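You operate a simulated robot arm through the tools that you are given. There is no shell and no other tool.

The job below is to be done with a simulated two-armed robot. You get a single attempt, and the scene is never put back.

## Task
Wipe the air pot's rim, shut the lid and tighten both clamps.
Fine: Use the white pad before the lid comes down and put it back. Leave the valves open. What is to be rubbed or washed off counts as gone when no trace of it is left.

It is judged by the outcome, as a careful person would: the job done as asked, and still so three seconds after it is handed in. It fails if anything else is knocked over, pushed out of place, dropped, spilled or broken. Lids that push on must go on centred and level and be pressed home; caps that screw on are set level and turned clockwise until they are tight.

## Robot
Two 7-joint arms with two-finger parallel grippers on one trunk that stands fixed in place. Base frame: the origin is at the foot of the trunk, x ahead of it, y to its left, z up. Lengths are in mm, angles in rad, forces in N, time in s.
The left shoulder is at [50, 209, 1346], the right one opposite. With the tool pointing down near the work surface each hand reaches from about 100 to 880 mm from the base axis, measured 20 degrees to its own side. Payload 4.4 kg a hand.
The tool frame of a hand sits at the grasp point between the pads (the TCP): z along the fingers, y along the line on which they close. The tips reach 23 mm beyond it. Largest opening 94 mm; finger width 38, thickness 10; the body of the gripper, 54 by 96 mm, starts 39 mm behind the TCP.
Orientation is that of the tool frame in the base frame, as a unit quaternion [x, y, z, w]. With the fingers straight down and closing along the base's y, the tool's x points along the base's -x, its y along +y and its z along -z.

## Interface
- The arms move only by the tool play_rows. It takes "left_moves", "right_moves" or both (then of equal length, played together; a hand with none holds still); each is a list of rows, each an object of numbers (a shift or turn left out is 0, a gripper value left out holds the last): "tx", "ty", "tz": the shift along the tool's x, y, z in mm; "wx", "wy", "wz": the turn, a rotation vector about the tool's x, y, z in rad; "gripper": the opening, from 0 (shut) to 1 (fully open). In form: [{"tx": .., "ty": .., "tz": .., "wx": .., "wy": .., "wz": .., "gripper": ..}, ...]. A call has 1 to 20 rows; each row shifts and turns the commanded pose from where the row before left it, along the tool's axes as they then stand. Each row takes 0.2 s and may step no farther than 50 mm and 0.15 rad from the row before; otherwise, or with a gripper value out of range, the whole call is refused. Where a pose cannot be reached the arm comes as near as it can. A force on the tool above 60 N (or 10 N above the force at the start of the call, whichever is more), or a blocked arm, ends the call early, and 0.2 s more pass. The fingers move at their own pace (about 108 mm/s each) and stop on an object; they squeeze with about 42 N. The grip force told is the motor's: it shows also when the fingers shut on nothing. Time passes only in rows, and 0.2 s behind the last, so rows that do not move let the fingers close. The reply holds the time, the measured pose of the TCP, the force on the tool along the base axes, the opening and the grip force, in the units named above and with some noise, with the torque about the TCP (base axes, N m) and any sound that the robot's microphone picked up, and new pictures: "pictures" is both (left out), scene, wrist or none (wrist: the cameras of the hands that moved).
- Cameras (640 x 400 px; columns grow to the right, rows downward): "scene" is now at [140.9, 54.1, 1535.7]; the picture's right is [0.61, -0.80, 0.00], its down [-0.33, -0.25, -0.91] and it looks along [0.72, 0.55, -0.42] (base axes); focal length 312 px, centre (320, 200). "left" rides on the left gripper at [86, -16, -75] in its tool frame; the picture's right is [0.18, 0.98, 0.00], its down [-0.58, 0.11, -0.81] and it looks along [-0.79, 0.15, 0.59] (tool axes); focal length 243 px, centre (320, 200). "right" rides on the right gripper at [86, 16, -75] in its tool frame; the picture's right is [-0.18, 0.98, 0.00], its down [-0.58, -0.11, -0.81] and it looks along [-0.79, -0.15, 0.59] (tool axes); focal length 243 px, centre (320, 200). There is no depth. A picture from a camera that has moved, and an enlarged one, comes with that camera's place and axes in the base frame and with its lens.
- slide_trunk(by): slides the trunk up (or, below 0, down) by that many mm; the arms and the scene camera ride with it, the base frame stays. It gives what a move gives, with no picture.
- head_to(pan, tilt): turns the head with the scene camera to pan (to the left, within 1.396 rad either way) and tilt (down, from -0.506 to 1.204), counted from straight ahead of the robot. It gives what a move gives, and a new picture of the scene camera.
- close_up(camera, box): a new picture of the part [left, top, right, bottom] of that camera's present view, enlarged. The clock stands still meanwhile.
- finish_job(): hands the job in; it is judged then, once.

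Places have to be worked out from the pictures, the camera data and where the tool is seen. Open the grippers and draw the arms clear of the work before you hand the job in, unless the task says otherwise.

The tools are called after "Call:" as name(argument=value, ...) on one line, values as JSON. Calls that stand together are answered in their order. play_rows: Moves the arms, as the interface text tells. Its arguments: {"type":"object","properties":{"left_moves":{"type":"array","items":{"type":"object","properties":{"tx":{"type":"number"},"ty":{"type":"number"},"tz":{"type":"number"},"wx":{"type":"number"},"wy":{"type":"number"},"wz":{"type":"number"},"gripper":{"type":"number"}}}},"right_moves":{"type":"array","items":{"type":"object","properties":{"tx":{"type":"number"},"ty":{"type":"number"},"tz":{"type":"number"},"wx":{"type":"number"},"wy":{"type":"number"},"wz":{"type":"number"},"gripper":{"type":"number"}}}},"pictures":{"type":"string","enum":["both","scene","wrist","none"]}},"required":[]} The other tools are called the same way: slide_trunk (by) slides the trunk up or down; head_to (pan, tilt) turns the head that bears the scene camera; close_up (camera, box) takes an enlarged picture of a part of a camera's view; finish_job () hands the job in.

At the start:

```text
time_s: 0.0
left_tcp_pos: [388.2, 481.6, 1444.8]
left_tool_rot: [0.0, 1.0, 0.001, 0.0]
left_contact_force: [0.8, -0.2, 0.6]
left_torque: [0.0, 0.0, 0.02]
left_finger_gap: 93.9
left_grip_force: 0.0
right_tcp_pos: [430.6, 43.5, 1378.8]
right_tool_rot: [0.0, 1.0, 0.0, 0.0]
right_contact_force: [0.4, -0.5, 0.1]
right_torque: [-0.01, 0.0, -0.01]
right_finger_gap: 93.9
right_grip_force: 0.1
trunk travel left (down, up): [-425.0, 138.0]
head pan, tilt: [0.651, 0.431]
```

scene: 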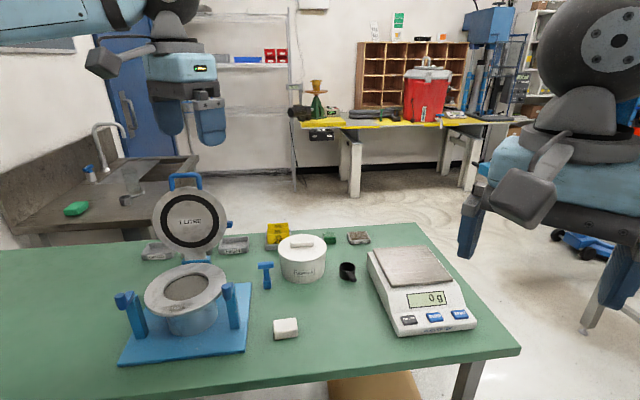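
right: 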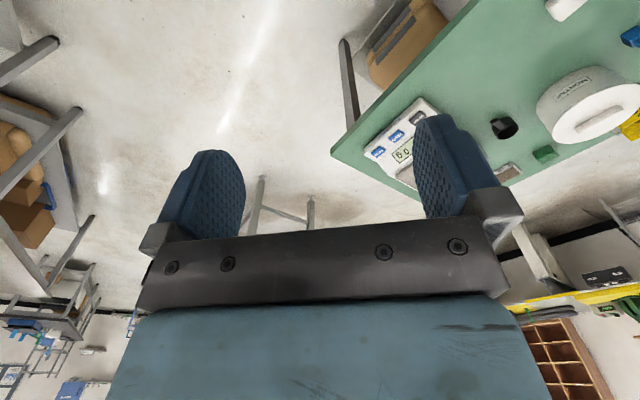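
left: 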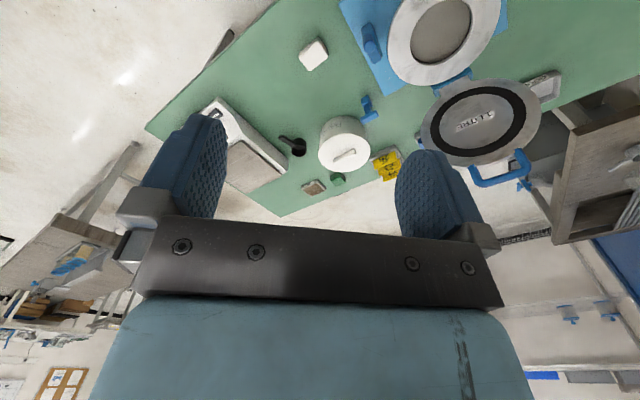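

The scene shows the air pot with its lid open on the left of the table and a white pad in front of it. I take enlarged pictures to learn the details.

Call:
close_up(camera="scene", box=[100, 160, 260, 370])

Call:
close_up(camera="scene", box=[240, 210, 400, 350])

Call:
close_up(camera="left", box=[280, 0, 560, 200])

```text
1.90 times, centred on (180, 265) of scene
camera zoom: at [140.9, 54.1, 1535.7], right [0.61, -0.8, 0.0], down [-0.33, -0.25, -0.91], along [0.72, 0.55, -0.42], focal length 594 px, centre (587, 76)
```

zoom: 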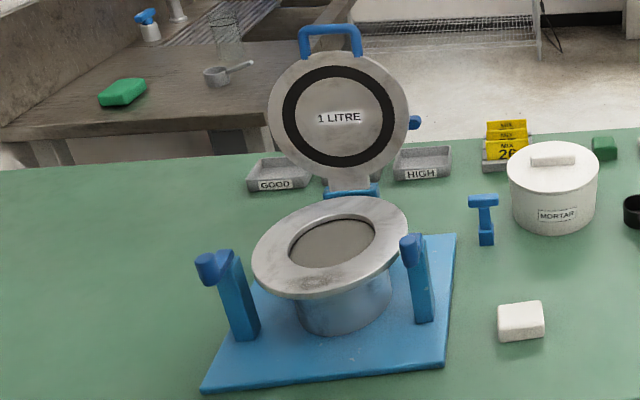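

```text
2.86 times, centred on (320, 280) of scene
camera zoom: at [140.9, 54.1, 1535.7], right [0.61, -0.8, 0.0], down [-0.33, -0.25, -0.91], along [0.72, 0.55, -0.42], focal length 891 px, centre (320, -29)
```

zoom: 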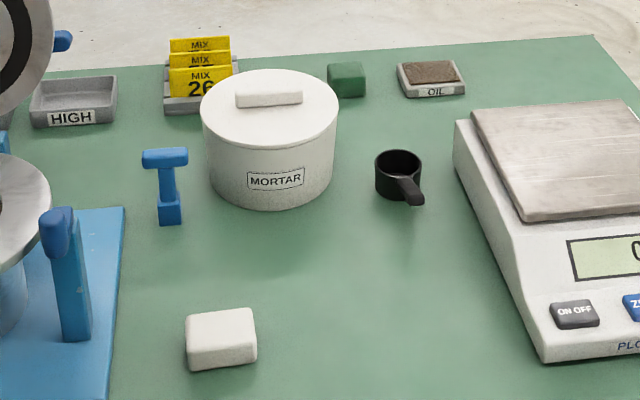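

```text
2.00 times, centred on (420, 100) of left
camera zoom: at [301.4, 465.5, 1519.5], right [-0.18, 0.98, 0.0], down [0.58, 0.11, 0.81], along [0.79, 0.15, -0.59], focal length 485 px, centre (120, 400)
```

zoom: 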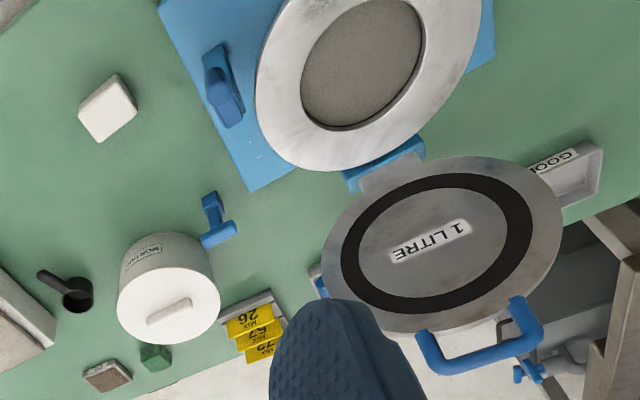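

The pad lies near (570, 500, 870) and the pot near (445, 750), rim about 960 high. I turn the head straight at the pot for a better look.

Call:
head_to(pan=1.1, tilt=0.68)

```text
time_s: 0.9
left_tcp_pos: [388.5, 481.8, 1444.2]
left_tool_rot: [0.0, 1.0, 0.0, 0.001]
left_contact_force: [1.2, -0.1, 0.0]
left_torque: [0.04, 0.02, -0.01]
left_finger_gap: 94.1
left_grip_force: 0.0
right_tcp_pos: [432.2, 43.3, 1380.2]
right_tool_rot: [0.0, 1.0, 0.0, 0.0]
right_contact_force: [0.2, 0.1, -0.9]
right_torque: [0.0, -0.01, -0.04]
right_finger_gap: 94.1
right_grip_force: 0.0
trunk travel left (down, up): [-425.0, 138.0]
head pan, tilt: [1.1, 0.681]
camera scene: at [106.5, 74.6, 1513.4], right [0.89, -0.45, 0.0], down [-0.29, -0.56, -0.78], along [0.35, 0.69, -0.63], focal length 312 px, centre (320, 200)
```

scene: 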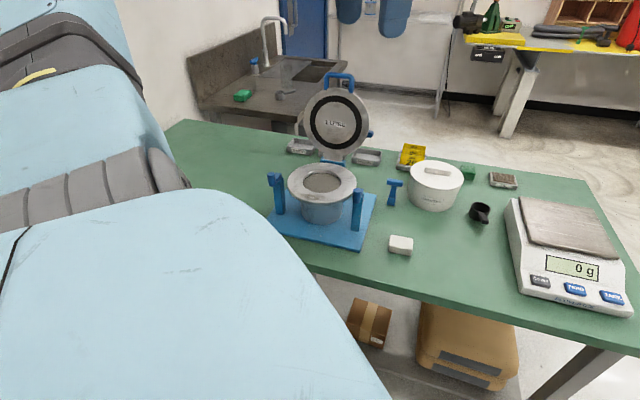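

The pot is in the middle of the view now. I enlarge it.

Call:
close_up(camera="scene", box=[260, 60, 420, 260])

Call:
close_up(camera="scene", box=[260, 150, 390, 250])

Call:
close_up(camera="scene", box=[370, 130, 530, 260])

```text
2.00 times, centred on (340, 160) of scene
camera zoom: at [106.5, 74.6, 1513.4], right [0.89, -0.45, 0.0], down [-0.29, -0.56, -0.78], along [0.35, 0.69, -0.63], focal length 623 px, centre (280, 280)
```

zoom: 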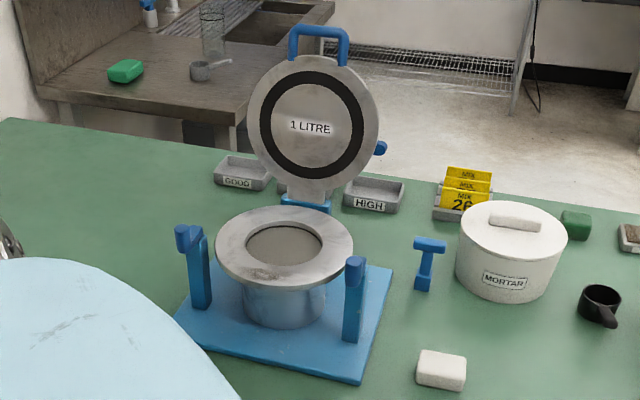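

```text
4.00 times, centred on (325, 200) of scene
camera zoom: at [106.5, 74.6, 1513.4], right [0.89, -0.45, 0.0], down [-0.29, -0.56, -0.78], along [0.35, 0.69, -0.63], focal length 1247 px, centre (300, 200)
```

zoom: 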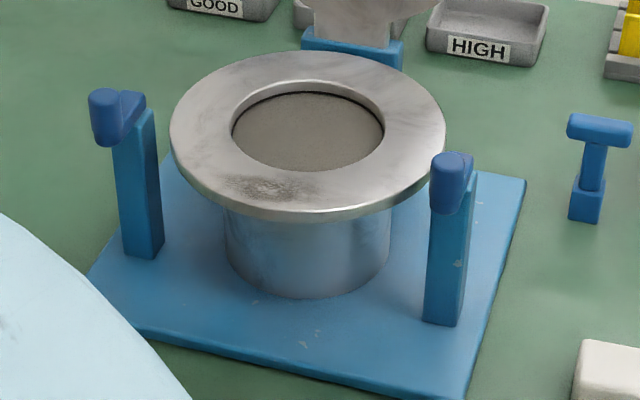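

```text
3.08 times, centred on (450, 195) of scene
camera zoom: at [106.5, 74.6, 1513.4], right [0.89, -0.45, 0.0], down [-0.29, -0.56, -0.78], along [0.35, 0.69, -0.63], focal length 959 px, centre (-80, 215)
```

zoom: 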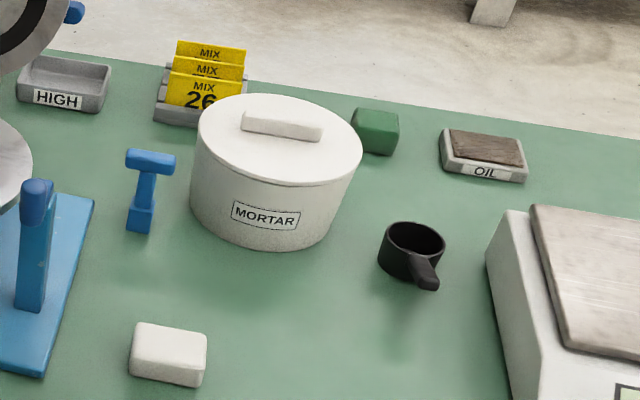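

A dark speckled patch sits on the front of the rim; the clamps look like posts with dark knobs. I enlarge the clamps, rim and T-shaped piece more.

Call:
close_up(camera="scene", box=[264, 165, 312, 215])

Call:
close_up(camera="scene", box=[340, 180, 390, 240])

Call:
close_up(camera="scene", box=[285, 155, 365, 210])

Call:
close_up(camera="scene", box=[290, 65, 380, 165])

Call:
close_up(camera="scene", box=[380, 170, 415, 210])

```text
8.00 times, centred on (288, 190) of scene
camera zoom: at [106.5, 74.6, 1513.4], right [0.89, -0.45, 0.0], down [-0.29, -0.56, -0.78], along [0.35, 0.69, -0.63], focal length 2494 px, centre (576, 280)
```

zoom: 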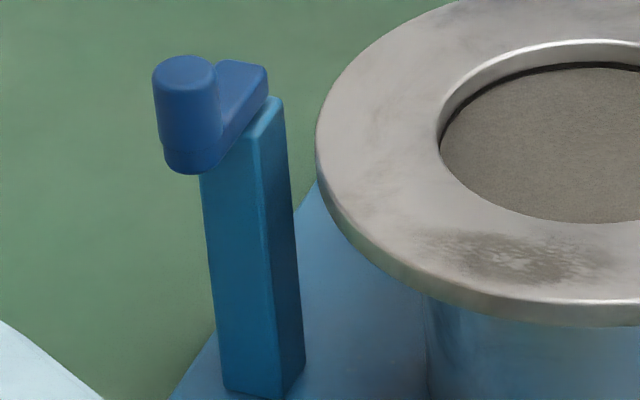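

```text
6.67 times, centred on (365, 210) of scene
camera zoom: at [106.5, 74.6, 1513.4], right [0.89, -0.45, 0.0], down [-0.29, -0.56, -0.78], along [0.35, 0.69, -0.63], focal length 2078 px, centre (20, 133)
```

zoom: 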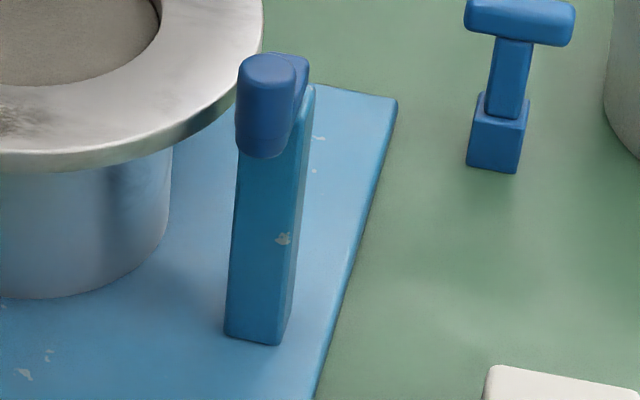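

```text
7.27 times, centred on (325, 182) of scene
camera zoom: at [106.5, 74.6, 1513.4], right [0.89, -0.45, 0.0], down [-0.29, -0.56, -0.78], along [0.35, 0.69, -0.63], focal length 2267 px, centre (284, 327)
```

zoom: 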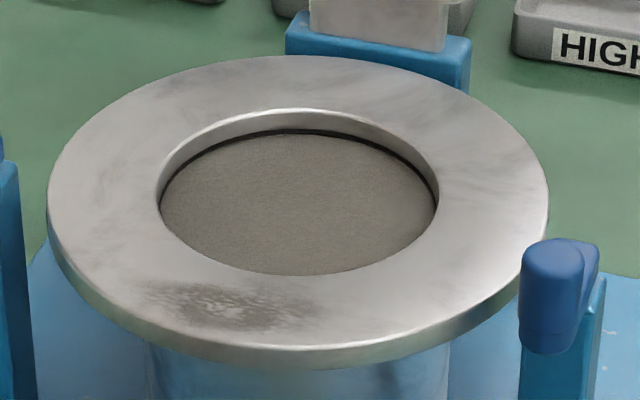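

```text
4.00 times, centred on (335, 115) of scene
camera zoom: at [106.5, 74.6, 1513.4], right [0.89, -0.45, 0.0], down [-0.29, -0.56, -0.78], along [0.35, 0.69, -0.63], focal length 1247 px, centre (260, 540)
```

zoom: 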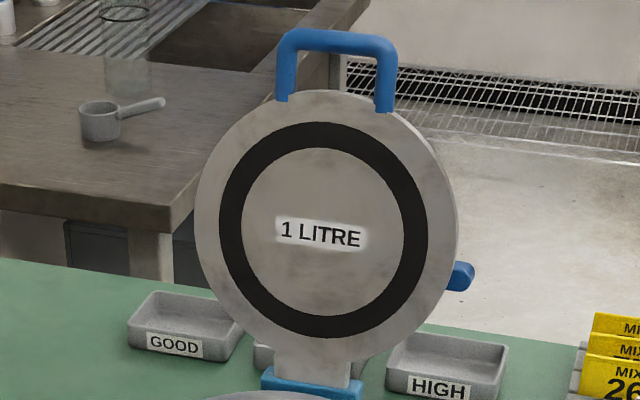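

```text
10.00 times, centred on (398, 190) of scene
camera zoom: at [106.5, 74.6, 1513.4], right [0.89, -0.45, 0.0], down [-0.29, -0.56, -0.78], along [0.35, 0.69, -0.63], focal length 3117 px, centre (-455, 300)
```

zoom: 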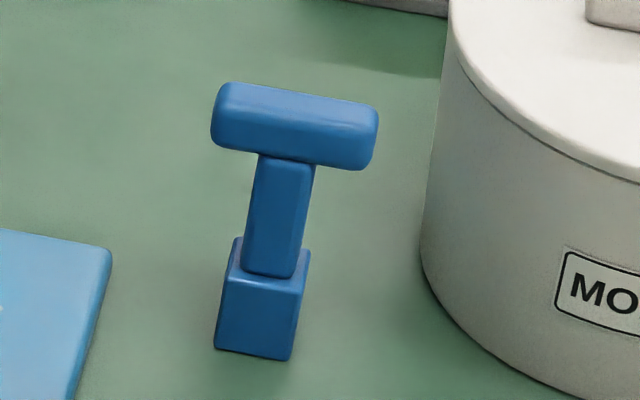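

The clamps carry a lever with a knob that now points outward. I bring the left wrist camera over the pot to see the lever pivots and rim from above.

Call:
play_rows(left_moves=[{"tx": 10, "ty": 33, "tz": 15}, {"tx": 10, "ty": 33, "tz": 15}, {"tx": 10, "ty": 33, "tz": 15}, {"tx": 10, "ty": 33, "tz": 15}, {"tx": 10, "ty": 33, "tz": 15}, {"wy": 0.1}, {"wy": 0.1}, {"wy": 0.1}, {"wy": 0.1}], pictures="both")

```text
time_s: 2.9
left_tcp_pos: [338.6, 646.5, 1370.7]
left_tool_rot: [0.0, 0.98, 0.0, -0.2]
left_contact_force: [-1.0, -1.1, 0.4]
left_torque: [0.03, -0.02, -0.01]
left_finger_gap: 93.9
left_grip_force: 0.1
right_tcp_pos: [431.4, 42.5, 1379.0]
right_tool_rot: [0.001, 1.0, 0.001, 0.0]
right_contact_force: [0.3, -0.6, -0.3]
right_torque: [0.02, -0.01, -0.01]
right_finger_gap: 94.0
right_grip_force: 0.1
trunk travel left (down, up): [-425.0, 138.0]
head pan, tilt: [1.1, 0.681]
camera scene: at [107.1, 73.0, 1513.4], right [0.89, -0.45, 0.0], down [-0.29, -0.56, -0.78], along [0.35, 0.69, -0.63], focal length 312 px, centre (320, 200)
camera left: at [288.1, 629.3, 1472.9], right [-0.17, 0.98, 0.07], down [0.85, 0.11, 0.51], along [0.5, 0.15, -0.85], focal length 243 px, centre (320, 200)
```

scene: 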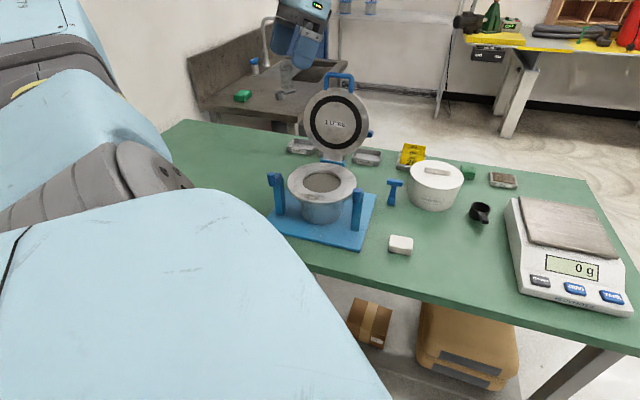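
left: 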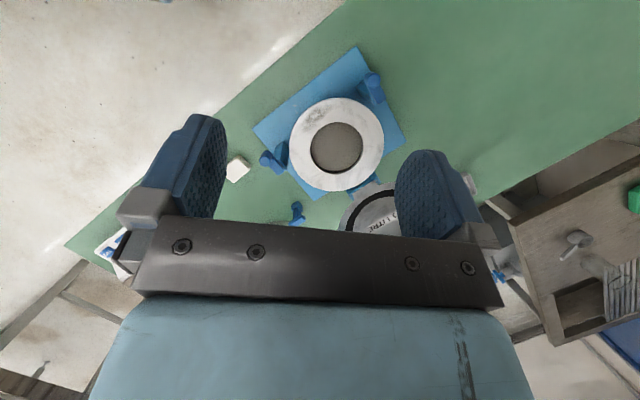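

Call:
close_up(camera="left", box=[230, 30, 430, 240])

Call:
close_up(camera="left", box=[280, 90, 390, 200])

```text
1.90 times, centred on (330, 135) of left
camera zoom: at [288.1, 629.3, 1472.9], right [-0.17, 0.98, 0.07], down [0.85, 0.11, 0.51], along [0.5, 0.15, -0.85], focal length 462 px, centre (301, 324)
```

zoom: 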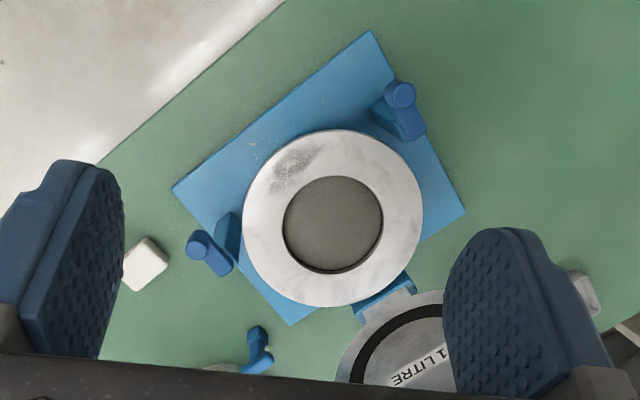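

```text
3.64 times, centred on (335, 145) of left
camera zoom: at [288.1, 629.3, 1472.9], right [-0.17, 0.98, 0.07], down [0.85, 0.11, 0.51], along [0.5, 0.15, -0.85], focal length 882 px, centre (266, 400)
```

zoom: 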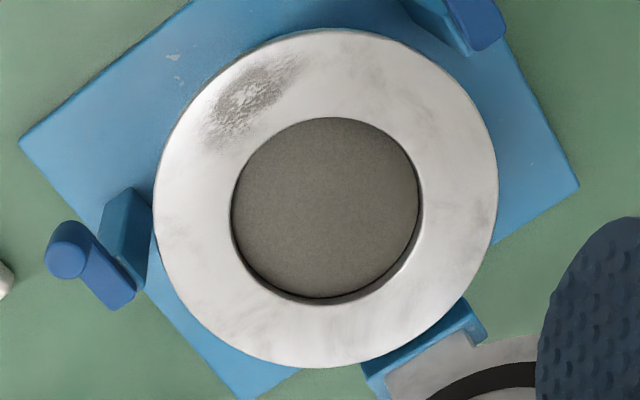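

From above: hinge at the far side (+x, +y), a dirt patch on the rim's front side, and the two clamp levers pointing forward, away from the hinge. I move the wrist camera closer to the near clamp and pad.

Call:
play_rows(left_moves=[{"tx": -21, "ty": -17.6, "tz": 32}, {"tx": -21, "ty": -17.6, "tz": 32}, {"tx": -21, "ty": -17.6, "tz": 32}, {"tx": -21, "ty": -17.6, "tz": 32}, {"tx": -21, "ty": -17.6, "tz": 32}], pictures="both")

```text
time_s: 4.1
left_tcp_pos: [373.5, 561.1, 1179.9]
left_tool_rot: [0.0, 0.98, -0.001, -0.198]
left_contact_force: [0.8, 0.0, -0.6]
left_torque: [-0.01, 0.01, -0.01]
left_finger_gap: 93.9
left_grip_force: 0.1
right_tcp_pos: [430.9, 43.0, 1379.0]
right_tool_rot: [0.0, 1.0, 0.0, 0.0]
right_contact_force: [0.0, -0.7, -1.1]
right_torque: [0.0, 0.0, -0.01]
right_finger_gap: 94.0
right_grip_force: 0.0
trunk travel left (down, up): [-425.0, 138.0]
head pan, tilt: [1.1, 0.681]
camera scene: at [107.1, 75.5, 1513.3], right [0.89, -0.45, 0.0], down [-0.29, -0.56, -0.78], along [0.35, 0.69, -0.63], focal length 312 px, centre (320, 200)
camera left: at [322.4, 545.5, 1282.6], right [-0.17, 0.98, 0.07], down [0.85, 0.11, 0.52], along [0.5, 0.15, -0.85], focal length 243 px, centre (320, 200)
```

scene: 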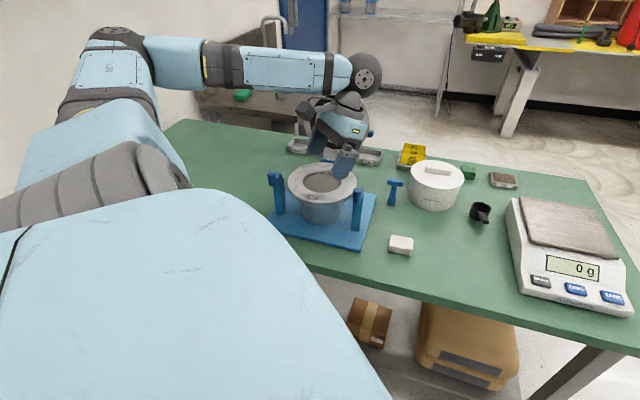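
left: 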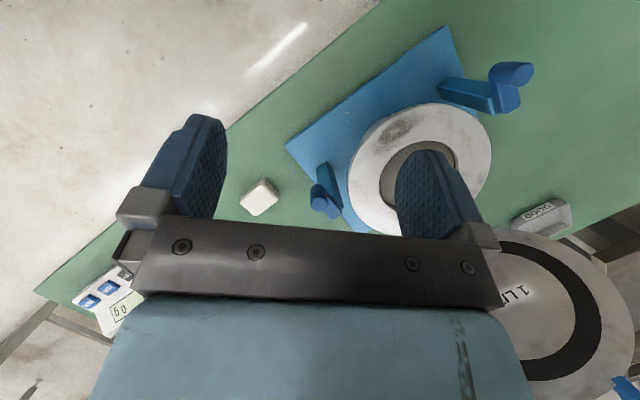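

Call:
close_up(camera="left", box=[280, 20, 540, 230])

Call:
close_up(camera="left", box=[230, 140, 350, 225])

Call:
close_up(camera="left", box=[430, 40, 550, 125])

Call:
close_up(camera="left", box=[480, 180, 640, 400])

```text
1.90 times, centred on (410, 125) of left
camera zoom: at [322.4, 545.5, 1282.6], right [-0.17, 0.98, 0.07], down [0.85, 0.11, 0.52], along [0.5, 0.15, -0.85], focal length 462 px, centre (149, 343)
```

zoom: 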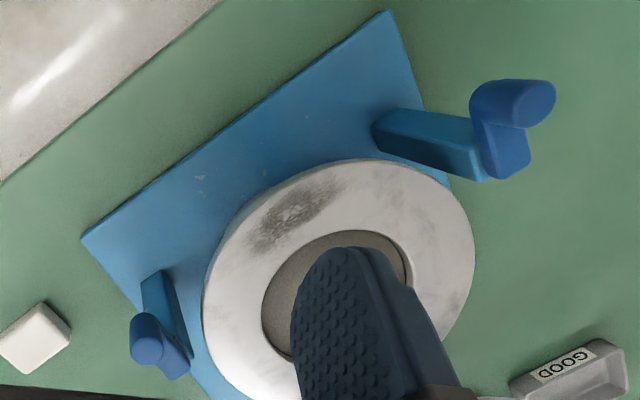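

```text
4.71 times, centred on (290, 182) of left
camera zoom: at [322.4, 545.5, 1282.6], right [-0.17, 0.98, 0.07], down [0.85, 0.11, 0.52], along [0.5, 0.15, -0.85], focal length 1142 px, centre (461, 282)
```

zoom: 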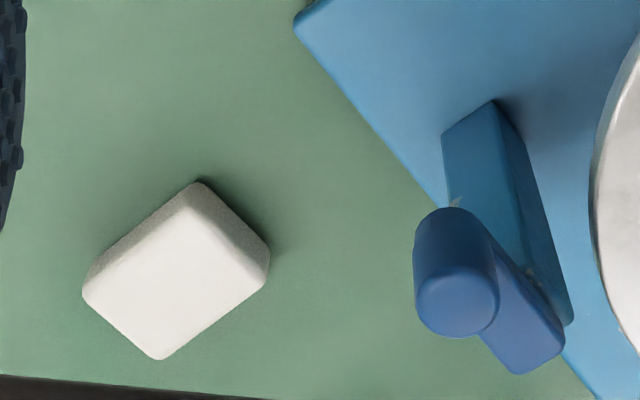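

```text
4.71 times, centred on (490, 82) of left
camera zoom: at [322.4, 545.5, 1282.6], right [-0.17, 0.98, 0.07], down [0.85, 0.11, 0.52], along [0.5, 0.15, -0.85], focal length 1142 px, centre (-480, 753)
```

zoom: 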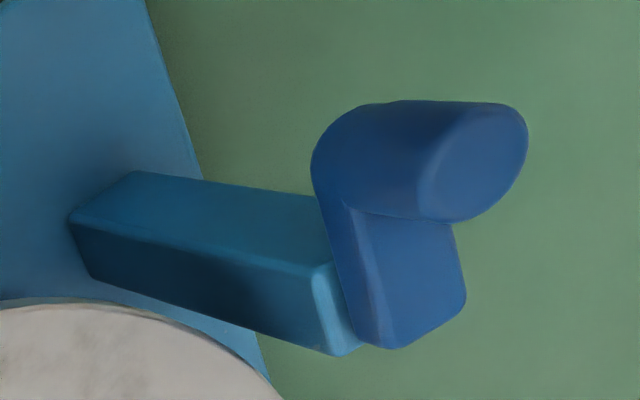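

```text
1.82 times, centred on (560, 290) of left
camera zoom: at [322.4, 545.5, 1282.6], right [-0.17, 0.98, 0.07], down [0.85, 0.11, 0.52], along [0.5, 0.15, -0.85], focal length 441 px, centre (-116, 36)
```

zoom: 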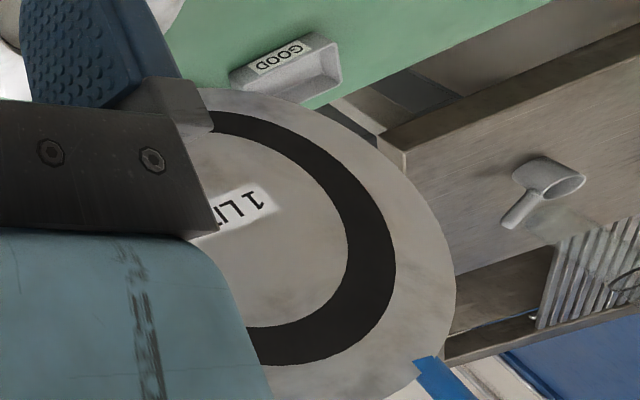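

I've a rough layout: pot rim centre ≈(447, 729, 968), hinge ≈(536, 817), pad ≈(570, 500), knob of near clamp ≈(471, 587, top 1036). The lid and handle need a second viewpoint, so I lift the left hand away and bring the right hand's camera round to look from the side.

Call:
play_rows(left_moves=[{"tx": 16.7, "ty": 5, "tz": -16}, {"tx": 16.7, "ty": 5, "tz": -16}, {"tx": 16.7, "ty": 5, "tz": -16}, {"tx": 16.7, "ty": 5, "tz": -16}, {"tx": 16.7, "ty": 5, "tz": -16}, {"tx": 16.7, "ty": 5, "tz": -16}, {"tx": 16.7, "ty": 5, "tz": -16}, {"tx": 16.7, "ty": 5, "tz": -16}], right_moves=[{"tx": -21.1, "ty": 25.9, "tz": 28.6}, {"tx": -21.1, "ty": 25.9, "tz": 28.6}, {"tx": -21.1, "ty": 25.9, "tz": 28.6}, {"tx": -21.1, "ty": 25.9, "tz": 28.6}, {"tx": -21.1, "ty": 25.9, "tz": 28.6}, {"tx": -21.1, "ty": 25.9, "tz": 28.6}, {"tx": -21.1, "ty": 25.9, "tz": 28.6}, {"tx": -21.1, "ty": 25.9, "tz": 28.6}], pictures="none")

Call:
play_rows(right_moves=[{"wz": -0.143}, {"wz": -0.143}, {"wz": -0.143}, {"wz": -0.143}, {"wz": -0.143}, {"wz": -0.143}, {"wz": -0.143}, {"wz": -0.143}, {"wz": -0.143}, {"wz": -0.143}, {"wz": -0.143}, {"wy": -0.15}, {"wy": -0.15}, {"wy": -0.15}, {"wy": -0.15}], pictures="both")

```text
time_s: 5.9
left_tcp_pos: [299.9, 600.6, 1351.7]
left_tool_rot: [-0.001, 0.98, -0.001, -0.199]
left_contact_force: [0.3, 0.7, 0.2]
left_torque: [0.0, -0.04, 0.01]
left_finger_gap: 93.9
left_grip_force: 0.0
right_tcp_pos: [600.5, 252.4, 1150.8]
right_tool_rot: [0.001, 1.0, 0.0, 0.001]
right_contact_force: [0.1, 0.2, -0.2]
right_torque: [0.01, -0.01, 0.01]
right_finger_gap: 94.1
right_grip_force: 0.1
trunk travel left (down, up): [-425.0, 138.0]
head pan, tilt: [1.1, 0.681]
```

```text
time_s: 9.1
left_tcp_pos: [300.0, 598.1, 1353.0]
left_tool_rot: [0.0, 0.98, 0.001, -0.199]
left_contact_force: [-0.5, 0.8, 0.1]
left_torque: [0.0, 0.01, 0.0]
left_finger_gap: 94.1
left_grip_force: 0.2
right_tcp_pos: [594.9, 247.5, 1156.7]
right_tool_rot: [-0.486, 0.82, 0.15, 0.263]
right_contact_force: [-0.3, -0.5, -0.8]
right_torque: [0.03, 0.03, 0.04]
right_finger_gap: 94.3
right_grip_force: 0.0
right hand out of reach, approached as far as the arm can: row 8, 9, 10, 11
trunk travel left (down, up): [-425.0, 138.0]
head pan, tilt: [1.1, 0.681]
camera scene: at [107.1, 73.4, 1513.4], right [0.89, -0.45, 0.0], down [-0.29, -0.56, -0.78], along [0.35, 0.69, -0.63], focal length 312 px, centre (320, 200)
camera right: at [526.4, 154.8, 1167.0], right [-0.79, 0.61, 0.1], down [0.09, -0.04, 0.99], along [0.61, 0.79, -0.02], focal length 243 px, centre (320, 200)
```

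scene: 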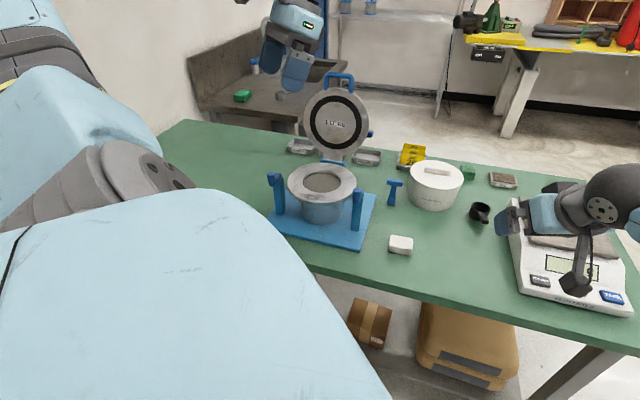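
right: 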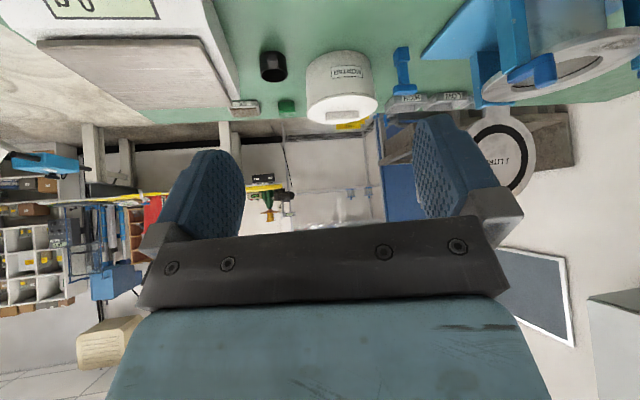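

The right finger hides part of the lid; I shut the right gripper so the lid on the right of its picture is clear.

Call:
play_rows(right_moves=[{"gripper": 0}, {}, {}], pictures="wrist")

Call:
close_up(camera="right", box=[390, 0, 640, 220])

Call:
close_up(camera="right", box=[440, 0, 570, 110])

Call:
close_up(camera="right", box=[440, 90, 590, 240])

```text
time_s: 9.9
left_tcp_pos: [299.2, 601.1, 1351.4]
left_tool_rot: [0.0, 0.98, 0.0, -0.198]
left_contact_force: [0.0, -0.1, -0.4]
left_torque: [0.03, 0.02, 0.0]
left_finger_gap: 93.9
left_grip_force: 0.0
right_tcp_pos: [595.4, 247.0, 1155.6]
right_tool_rot: [-0.486, 0.82, 0.149, 0.262]
right_contact_force: [-0.5, -0.6, -1.0]
right_torque: [-0.05, -0.03, -0.01]
right_finger_gap: 0.3
right_grip_force: 41.3
trunk travel left (down, up): [-425.0, 138.0]
head pan, tilt: [1.1, 0.681]
camera right: at [526.1, 155.8, 1167.5], right [-0.79, 0.61, 0.1], down [0.09, -0.04, 1.0], along [0.61, 0.79, -0.03], focal length 243 px, centre (320, 200)
```

right: 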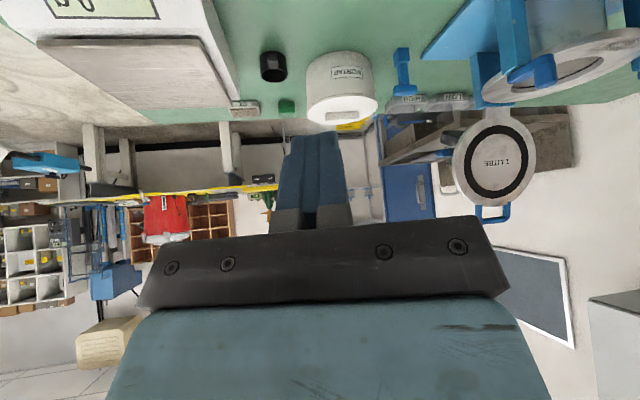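

```text
1.82 times, centred on (515, 110) of right
camera zoom: at [526.1, 155.8, 1167.5], right [-0.79, 0.61, 0.1], down [0.09, -0.04, 1.0], along [0.61, 0.79, -0.03], focal length 441 px, centre (-34, 364)
```

zoom: 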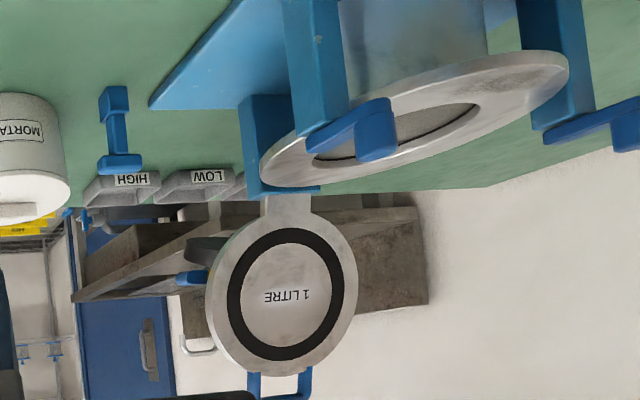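

```text
3.64 times, centred on (505, 55) of right
camera zoom: at [526.1, 155.8, 1167.5], right [-0.79, 0.61, 0.1], down [0.09, -0.04, 1.0], along [0.61, 0.79, -0.03], focal length 882 px, centre (-353, 727)
```

zoom: 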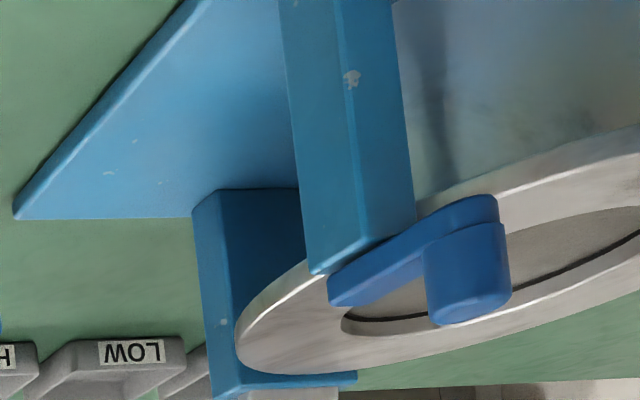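

```text
2.67 times, centred on (515, 165) of right
camera zoom: at [526.1, 155.8, 1167.5], right [-0.79, 0.61, 0.1], down [0.09, -0.04, 1.0], along [0.61, 0.79, -0.03], focal length 647 px, centre (-200, 293)
```

zoom: 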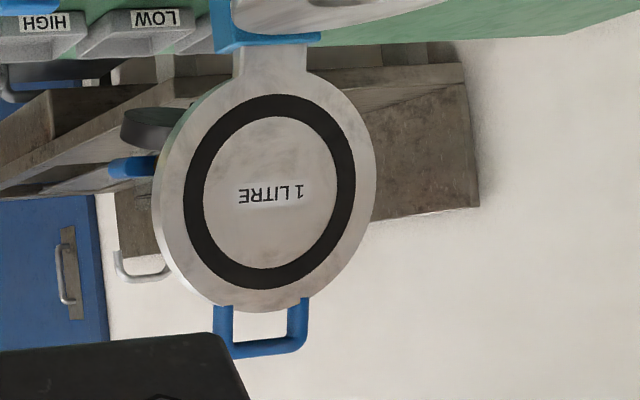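

The side view confirms: lid centre ≈(538, 826, 1108), handle bar ≈(551, 834, 1237), lid nearly vertical; clamp levers lie on the post tops (z≈1003), with knobs topping at ≈1038. I now withdraw the right hand a bit and bring the left hand, turned to the pad's short axis, above the pad.

Call:
play_rows(right_moves=[{"tx": 22.8, "ty": 5.9, "tz": -35.2}, {"tx": 22.8, "ty": 5.9, "tz": -35.2}, {"tx": 22.8, "ty": 5.9, "tz": -35.2}, {"tx": 22.8, "ty": 5.9, "tz": -35.2}, {"tx": 22.8, "ty": 5.9, "tz": -35.2}, {"tx": 22.8, "ty": 5.9, "tz": -35.2}, {}, {}], left_moves=[{"wy": -0.134}, {"wy": -0.134}, {"wy": -0.132}, {"wz": 0.143}, {"wz": 0.143}, {"wz": 0.143}, {"wz": 0.143}, {"wz": 0.143}], pictures="scene")

```text
time_s: 11.7
left_tcp_pos: [299.2, 598.5, 1352.5]
left_tool_rot: [0.351, 0.937, 0.001, 0.0]
left_contact_force: [0.8, 0.8, 0.3]
left_torque: [0.01, -0.01, 0.0]
left_finger_gap: 93.8
left_grip_force: 0.0
right_tcp_pos: [450.5, 60.4, 1251.3]
right_tool_rot: [-0.486, 0.82, 0.15, 0.262]
right_contact_force: [0.2, 0.2, -0.3]
right_torque: [0.0, 0.03, -0.01]
right_finger_gap: 0.0
right_grip_force: 41.8
trunk travel left (down, up): [-425.0, 138.0]
head pan, tilt: [1.1, 0.681]
camera scene: at [106.0, 74.5, 1513.4], right [0.89, -0.45, 0.0], down [-0.29, -0.56, -0.78], along [0.35, 0.69, -0.63], focal length 312 px, centre (320, 200)
```

scene: 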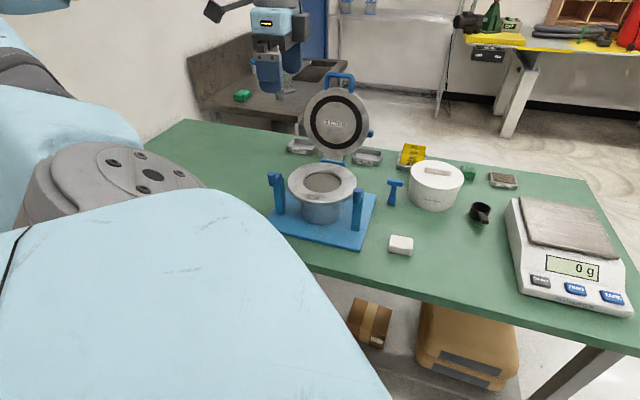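

The left hand is turned as planned. I move it over toward the pad at a safe height and look with its camera.

Call:
play_rows(left_moves=[{"tx": -27, "ty": 10.2, "tz": 25}, {"tx": -27, "ty": 10.2, "tz": 25}, {"tx": -27, "ty": 10.2, "tz": 25}, {"tx": -27, "ty": 10.2, "tz": 25}, {"tx": -27, "ty": 10.2, "tz": 25}, {"tx": -27, "ty": 10.2, "tz": 25}, {"tx": -27, "ty": 10.2, "tz": 25}, {"tx": -27, "ty": 10.2, "tz": 25}, {"tx": -27, "ty": 10.2, "tz": 25}, {"tx": -27, "ty": 10.2, "tz": 25}], pictures="both")

```text
time_s: 13.9
left_tcp_pos: [572.6, 500.5, 1100.6]
left_tool_rot: [0.349, 0.937, 0.001, -0.001]
left_contact_force: [-0.3, 0.8, -0.1]
left_torque: [-0.02, 0.0, 0.01]
left_finger_gap: 94.1
left_grip_force: 0.1
right_tcp_pos: [451.2, 59.8, 1250.1]
right_tool_rot: [-0.486, 0.82, 0.15, 0.261]
right_contact_force: [0.3, -0.5, -0.1]
right_torque: [0.02, -0.02, 0.03]
right_finger_gap: 0.0
right_grip_force: 41.9
trunk travel left (down, up): [-425.0, 138.0]
head pan, tilt: [1.1, 0.681]
camera scene: at [107.8, 74.7, 1513.3], right [0.89, -0.45, 0.0], down [-0.29, -0.56, -0.78], along [0.35, 0.69, -0.63], focal length 312 px, centre (320, 200)
camera left: at [495.1, 543.9, 1176.2], right [0.5, 0.86, 0.0], down [0.51, -0.3, 0.81], along [0.7, -0.41, -0.59], focal length 243 px, centre (320, 200)
```

scene: 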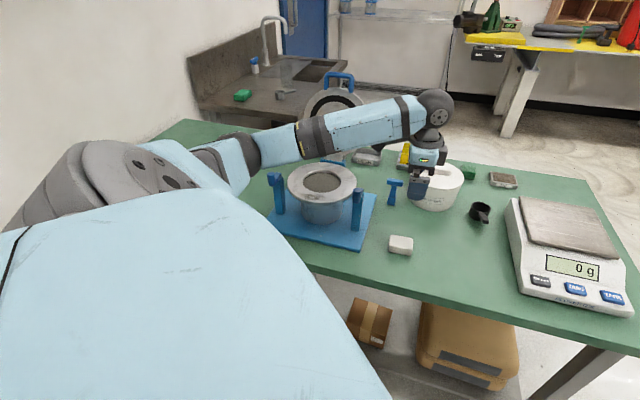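
left: 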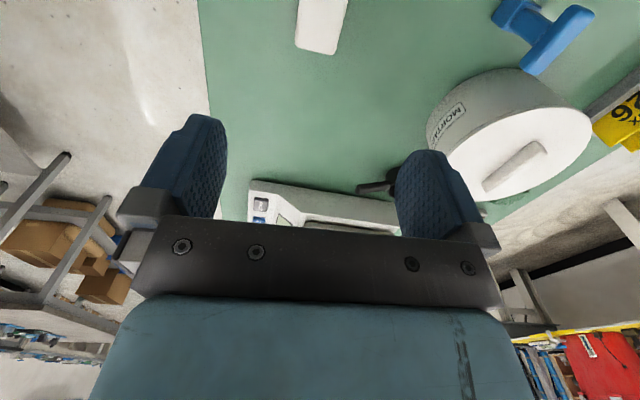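

The pad is aligned with the gripper's closing direction (column ≈322 of the picture). I lower to see it fully before gripping.

Call:
play_rows(left_moves=[{"tz": 36}, {"tz": 36}, {"tz": 36}], pictures="wrist")

Call:
close_up(camera="left", box=[230, 0, 410, 120])

```text
time_s: 14.7
left_tcp_pos: [571.2, 497.8, 994.3]
left_tool_rot: [0.351, 0.936, 0.0, -0.001]
left_contact_force: [0.2, -0.1, -0.4]
left_torque: [-0.03, -0.02, 0.01]
left_finger_gap: 93.9
left_grip_force: 0.1
right_tcp_pos: [450.5, 59.8, 1249.7]
right_tool_rot: [-0.485, 0.821, 0.148, 0.263]
right_contact_force: [-0.5, 0.1, 0.7]
right_torque: [-0.01, 0.01, 0.01]
right_finger_gap: 0.1
right_grip_force: 42.0
trunk travel left (down, up): [-425.0, 138.0]
head pan, tilt: [1.1, 0.681]
camera left: at [495.1, 542.6, 1068.6], right [0.51, 0.86, 0.0], down [0.51, -0.3, 0.81], along [0.7, -0.41, -0.59], focal length 243 px, centre (320, 200)
```

left: 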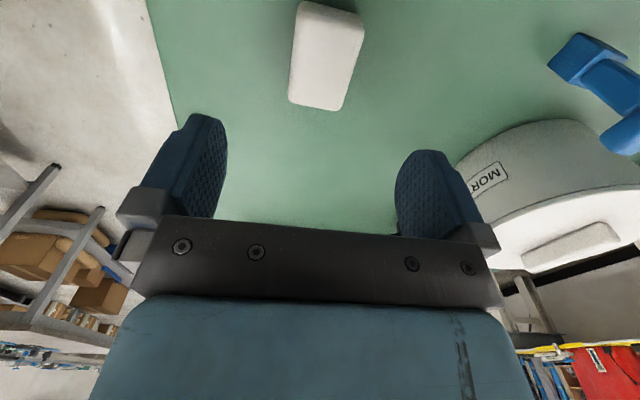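

```text
3.33 times, centred on (320, 60) of left
camera zoom: at [495.1, 542.6, 1068.6], right [0.51, 0.86, 0.0], down [0.51, -0.3, 0.81], along [0.7, -0.41, -0.59], focal length 809 px, centre (320, 667)
```

zoom: 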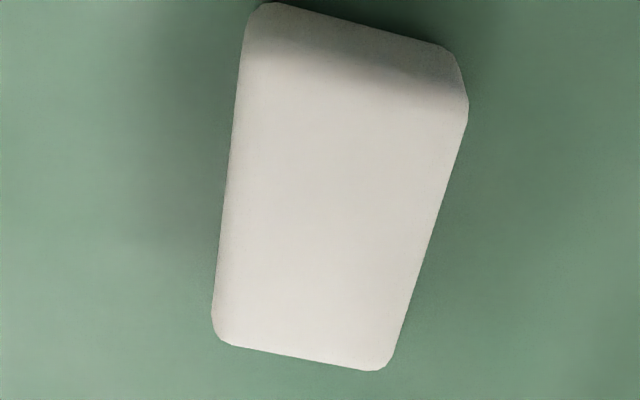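

The pad measures about 58 × 45 × 27 mm, centred within 2 mm of the tool axis and aligned in yaw; its top is near z 884, table near 856. I descend so the tips end ~9 mm above the table.

Call:
play_rows(left_moves=[{"tz": 30, "tx": -1.4, "ty": 1.6}, {"tz": 30}, {"tz": 30}, {"tz": 10}, {}], pictures="both")

```text
time_s: 15.9
left_tcp_pos: [572.0, 498.6, 895.0]
left_tool_rot: [0.35, 0.937, 0.0, 0.0]
left_contact_force: [-0.5, -0.3, 1.1]
left_torque: [-0.01, -0.02, 0.01]
left_finger_gap: 94.0
left_grip_force: 0.1
right_tcp_pos: [451.0, 61.0, 1251.9]
right_tool_rot: [-0.486, 0.82, 0.149, 0.262]
right_contact_force: [0.4, 0.4, 0.7]
right_torque: [-0.01, -0.02, 0.02]
right_finger_gap: 0.0
right_grip_force: 42.2
trunk travel left (down, up): [-425.0, 138.0]
head pan, tilt: [1.1, 0.681]
camera scene: at [106.3, 74.5, 1513.4], right [0.89, -0.45, 0.0], down [-0.29, -0.56, -0.78], along [0.35, 0.69, -0.63], focal length 312 px, centre (320, 200)
camera left: at [495.5, 543.3, 967.9], right [0.51, 0.86, 0.0], down [0.51, -0.3, 0.81], along [0.7, -0.41, -0.59], focal length 243 px, centre (320, 200)
```

scene: 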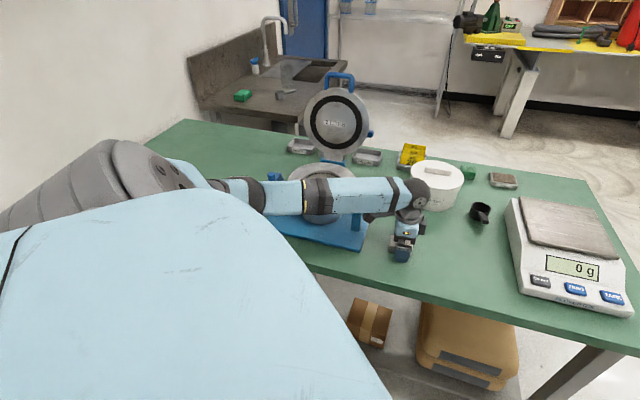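
left: 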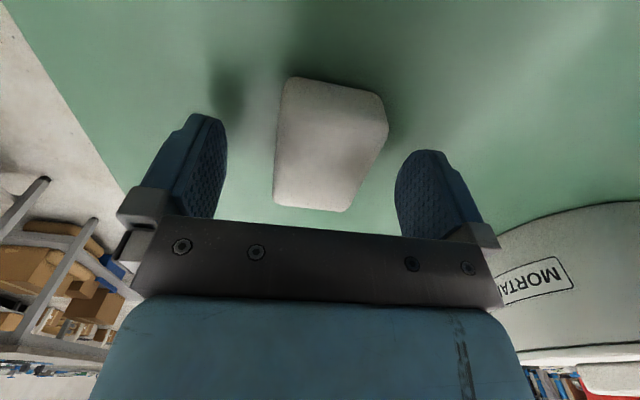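

The forearm passes near the pot; I check its clearance from the clamp with an enlargement before going lower.

Call:
close_up(camera="scene", box=[250, 140, 450, 265])

Call:
close_up(camera="right", box=[340, 0, 640, 200])

Call:
close_up(camera="left", box=[200, 50, 460, 230])

```text
3.20 times, centred on (350, 202) of scene
camera zoom: at [106.3, 74.5, 1513.4], right [0.89, -0.45, 0.0], down [-0.29, -0.56, -0.78], along [0.35, 0.69, -0.63], focal length 998 px, centre (224, 192)
```

zoom: 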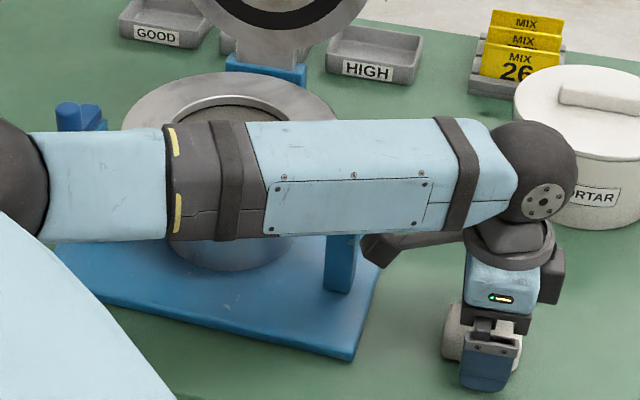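

```text
2.00 times, centred on (490, 100) of right
camera zoom: at [382.3, -31.6, 1261.6], right [-0.79, 0.61, 0.1], down [0.09, -0.04, 0.99], along [0.61, 0.79, -0.03], focal length 485 px, centre (-20, 400)
```

zoom: 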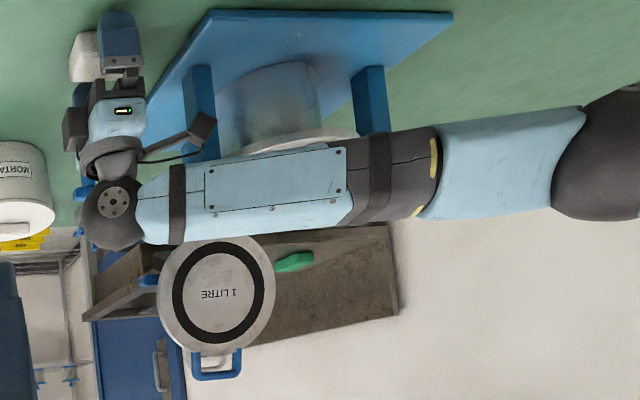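

```text
2.22 times, centred on (330, 140) of left
camera zoom: at [495.5, 543.3, 967.9], right [0.51, 0.86, 0.0], down [0.51, -0.3, 0.81], along [0.7, -0.41, -0.59], focal length 539 px, centre (298, 333)
```

zoom: 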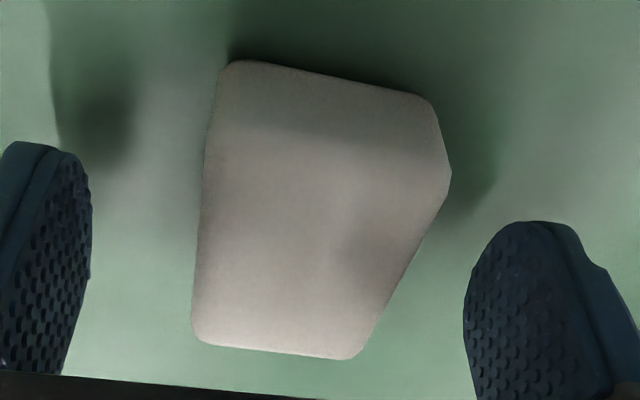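

The forearm clears the near knob by over 10 mm and stays above it. I lower the last 7 mm and close on the pad.

Call:
play_rows(left_moves=[{"tz": 7}, {"gripper": 0}, {}, {}, {}], pictures="wrist")

```text
time_s: 17.1
left_tcp_pos: [572.6, 499.8, 885.8]
left_tool_rot: [0.351, 0.936, 0.001, 0.0]
left_contact_force: [-0.5, 0.2, -0.1]
left_torque: [-0.01, 0.01, -0.03]
left_finger_gap: 45.0
left_grip_force: 42.5
right_tcp_pos: [451.2, 60.6, 1250.4]
right_tool_rot: [-0.486, 0.82, 0.15, 0.262]
right_contact_force: [-0.7, 0.0, -0.6]
right_torque: [0.02, 0.0, 0.03]
right_finger_gap: 0.2
right_grip_force: 41.7
trunk travel left (down, up): [-425.0, 138.0]
head pan, tilt: [1.1, 0.681]
camera left: at [495.7, 543.7, 961.2], right [0.51, 0.86, 0.0], down [0.51, -0.3, 0.81], along [0.7, -0.41, -0.59], focal length 243 px, centre (320, 200)
```

left: 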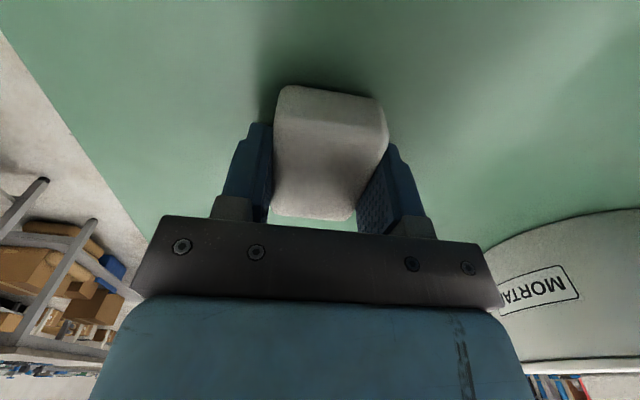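

The pad is held (45 mm). I lift it well above the clamp knobs and carry it over the front of the rim.

Call:
play_rows(left_moves=[{"tz": -10}, {"tz": -40}, {"tz": -45}, {"tz": -45}, {"tz": -45}, {"tz": -40}, {"tx": 42, "ty": 2.8}, {"tx": 42, "ty": 2.8}, {"tx": 42, "ty": 2.8}, {"tx": 42, "ty": 2.8}, {"tx": 42, "ty": 2.8}, {"tx": 42, "ty": 2.8}, {}], pictures="both")

```text
time_s: 19.9
left_tcp_pos: [395.3, 677.0, 1112.3]
left_tool_rot: [0.349, 0.937, 0.0, 0.0]
left_contact_force: [-0.3, 0.6, 0.6]
left_torque: [0.02, -0.07, 0.0]
left_finger_gap: 45.1
left_grip_force: 42.0
right_tcp_pos: [451.8, 59.8, 1249.6]
right_tool_rot: [-0.487, 0.82, 0.15, 0.261]
right_contact_force: [0.8, 0.6, -1.1]
right_torque: [-0.02, -0.01, -0.01]
right_finger_gap: 0.1
right_grip_force: 41.7
trunk travel left (down, up): [-425.0, 138.0]
head pan, tilt: [1.1, 0.681]
camera scene: at [107.5, 74.3, 1513.3], right [0.89, -0.45, 0.0], down [-0.29, -0.56, -0.78], along [0.35, 0.69, -0.63], focal length 312 px, centre (320, 200)
camera left: at [318.7, 720.9, 1185.5], right [0.51, 0.86, 0.0], down [0.51, -0.3, 0.81], along [0.7, -0.41, -0.59], focal length 243 px, centre (320, 200)
```

scene: 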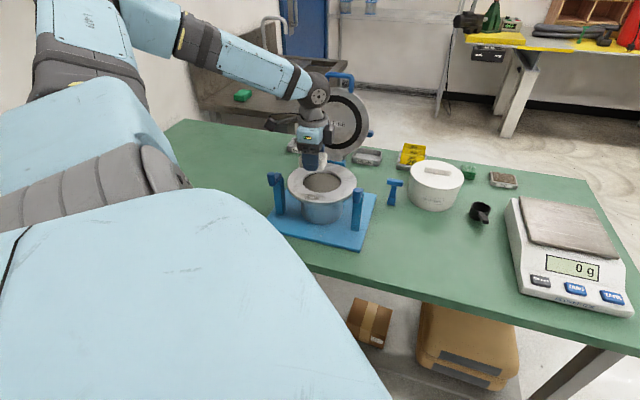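
left: 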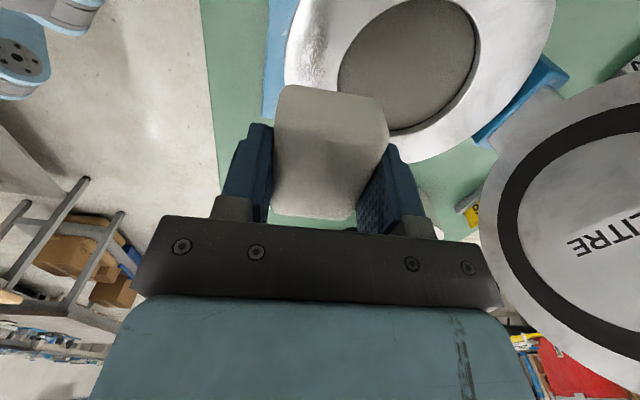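

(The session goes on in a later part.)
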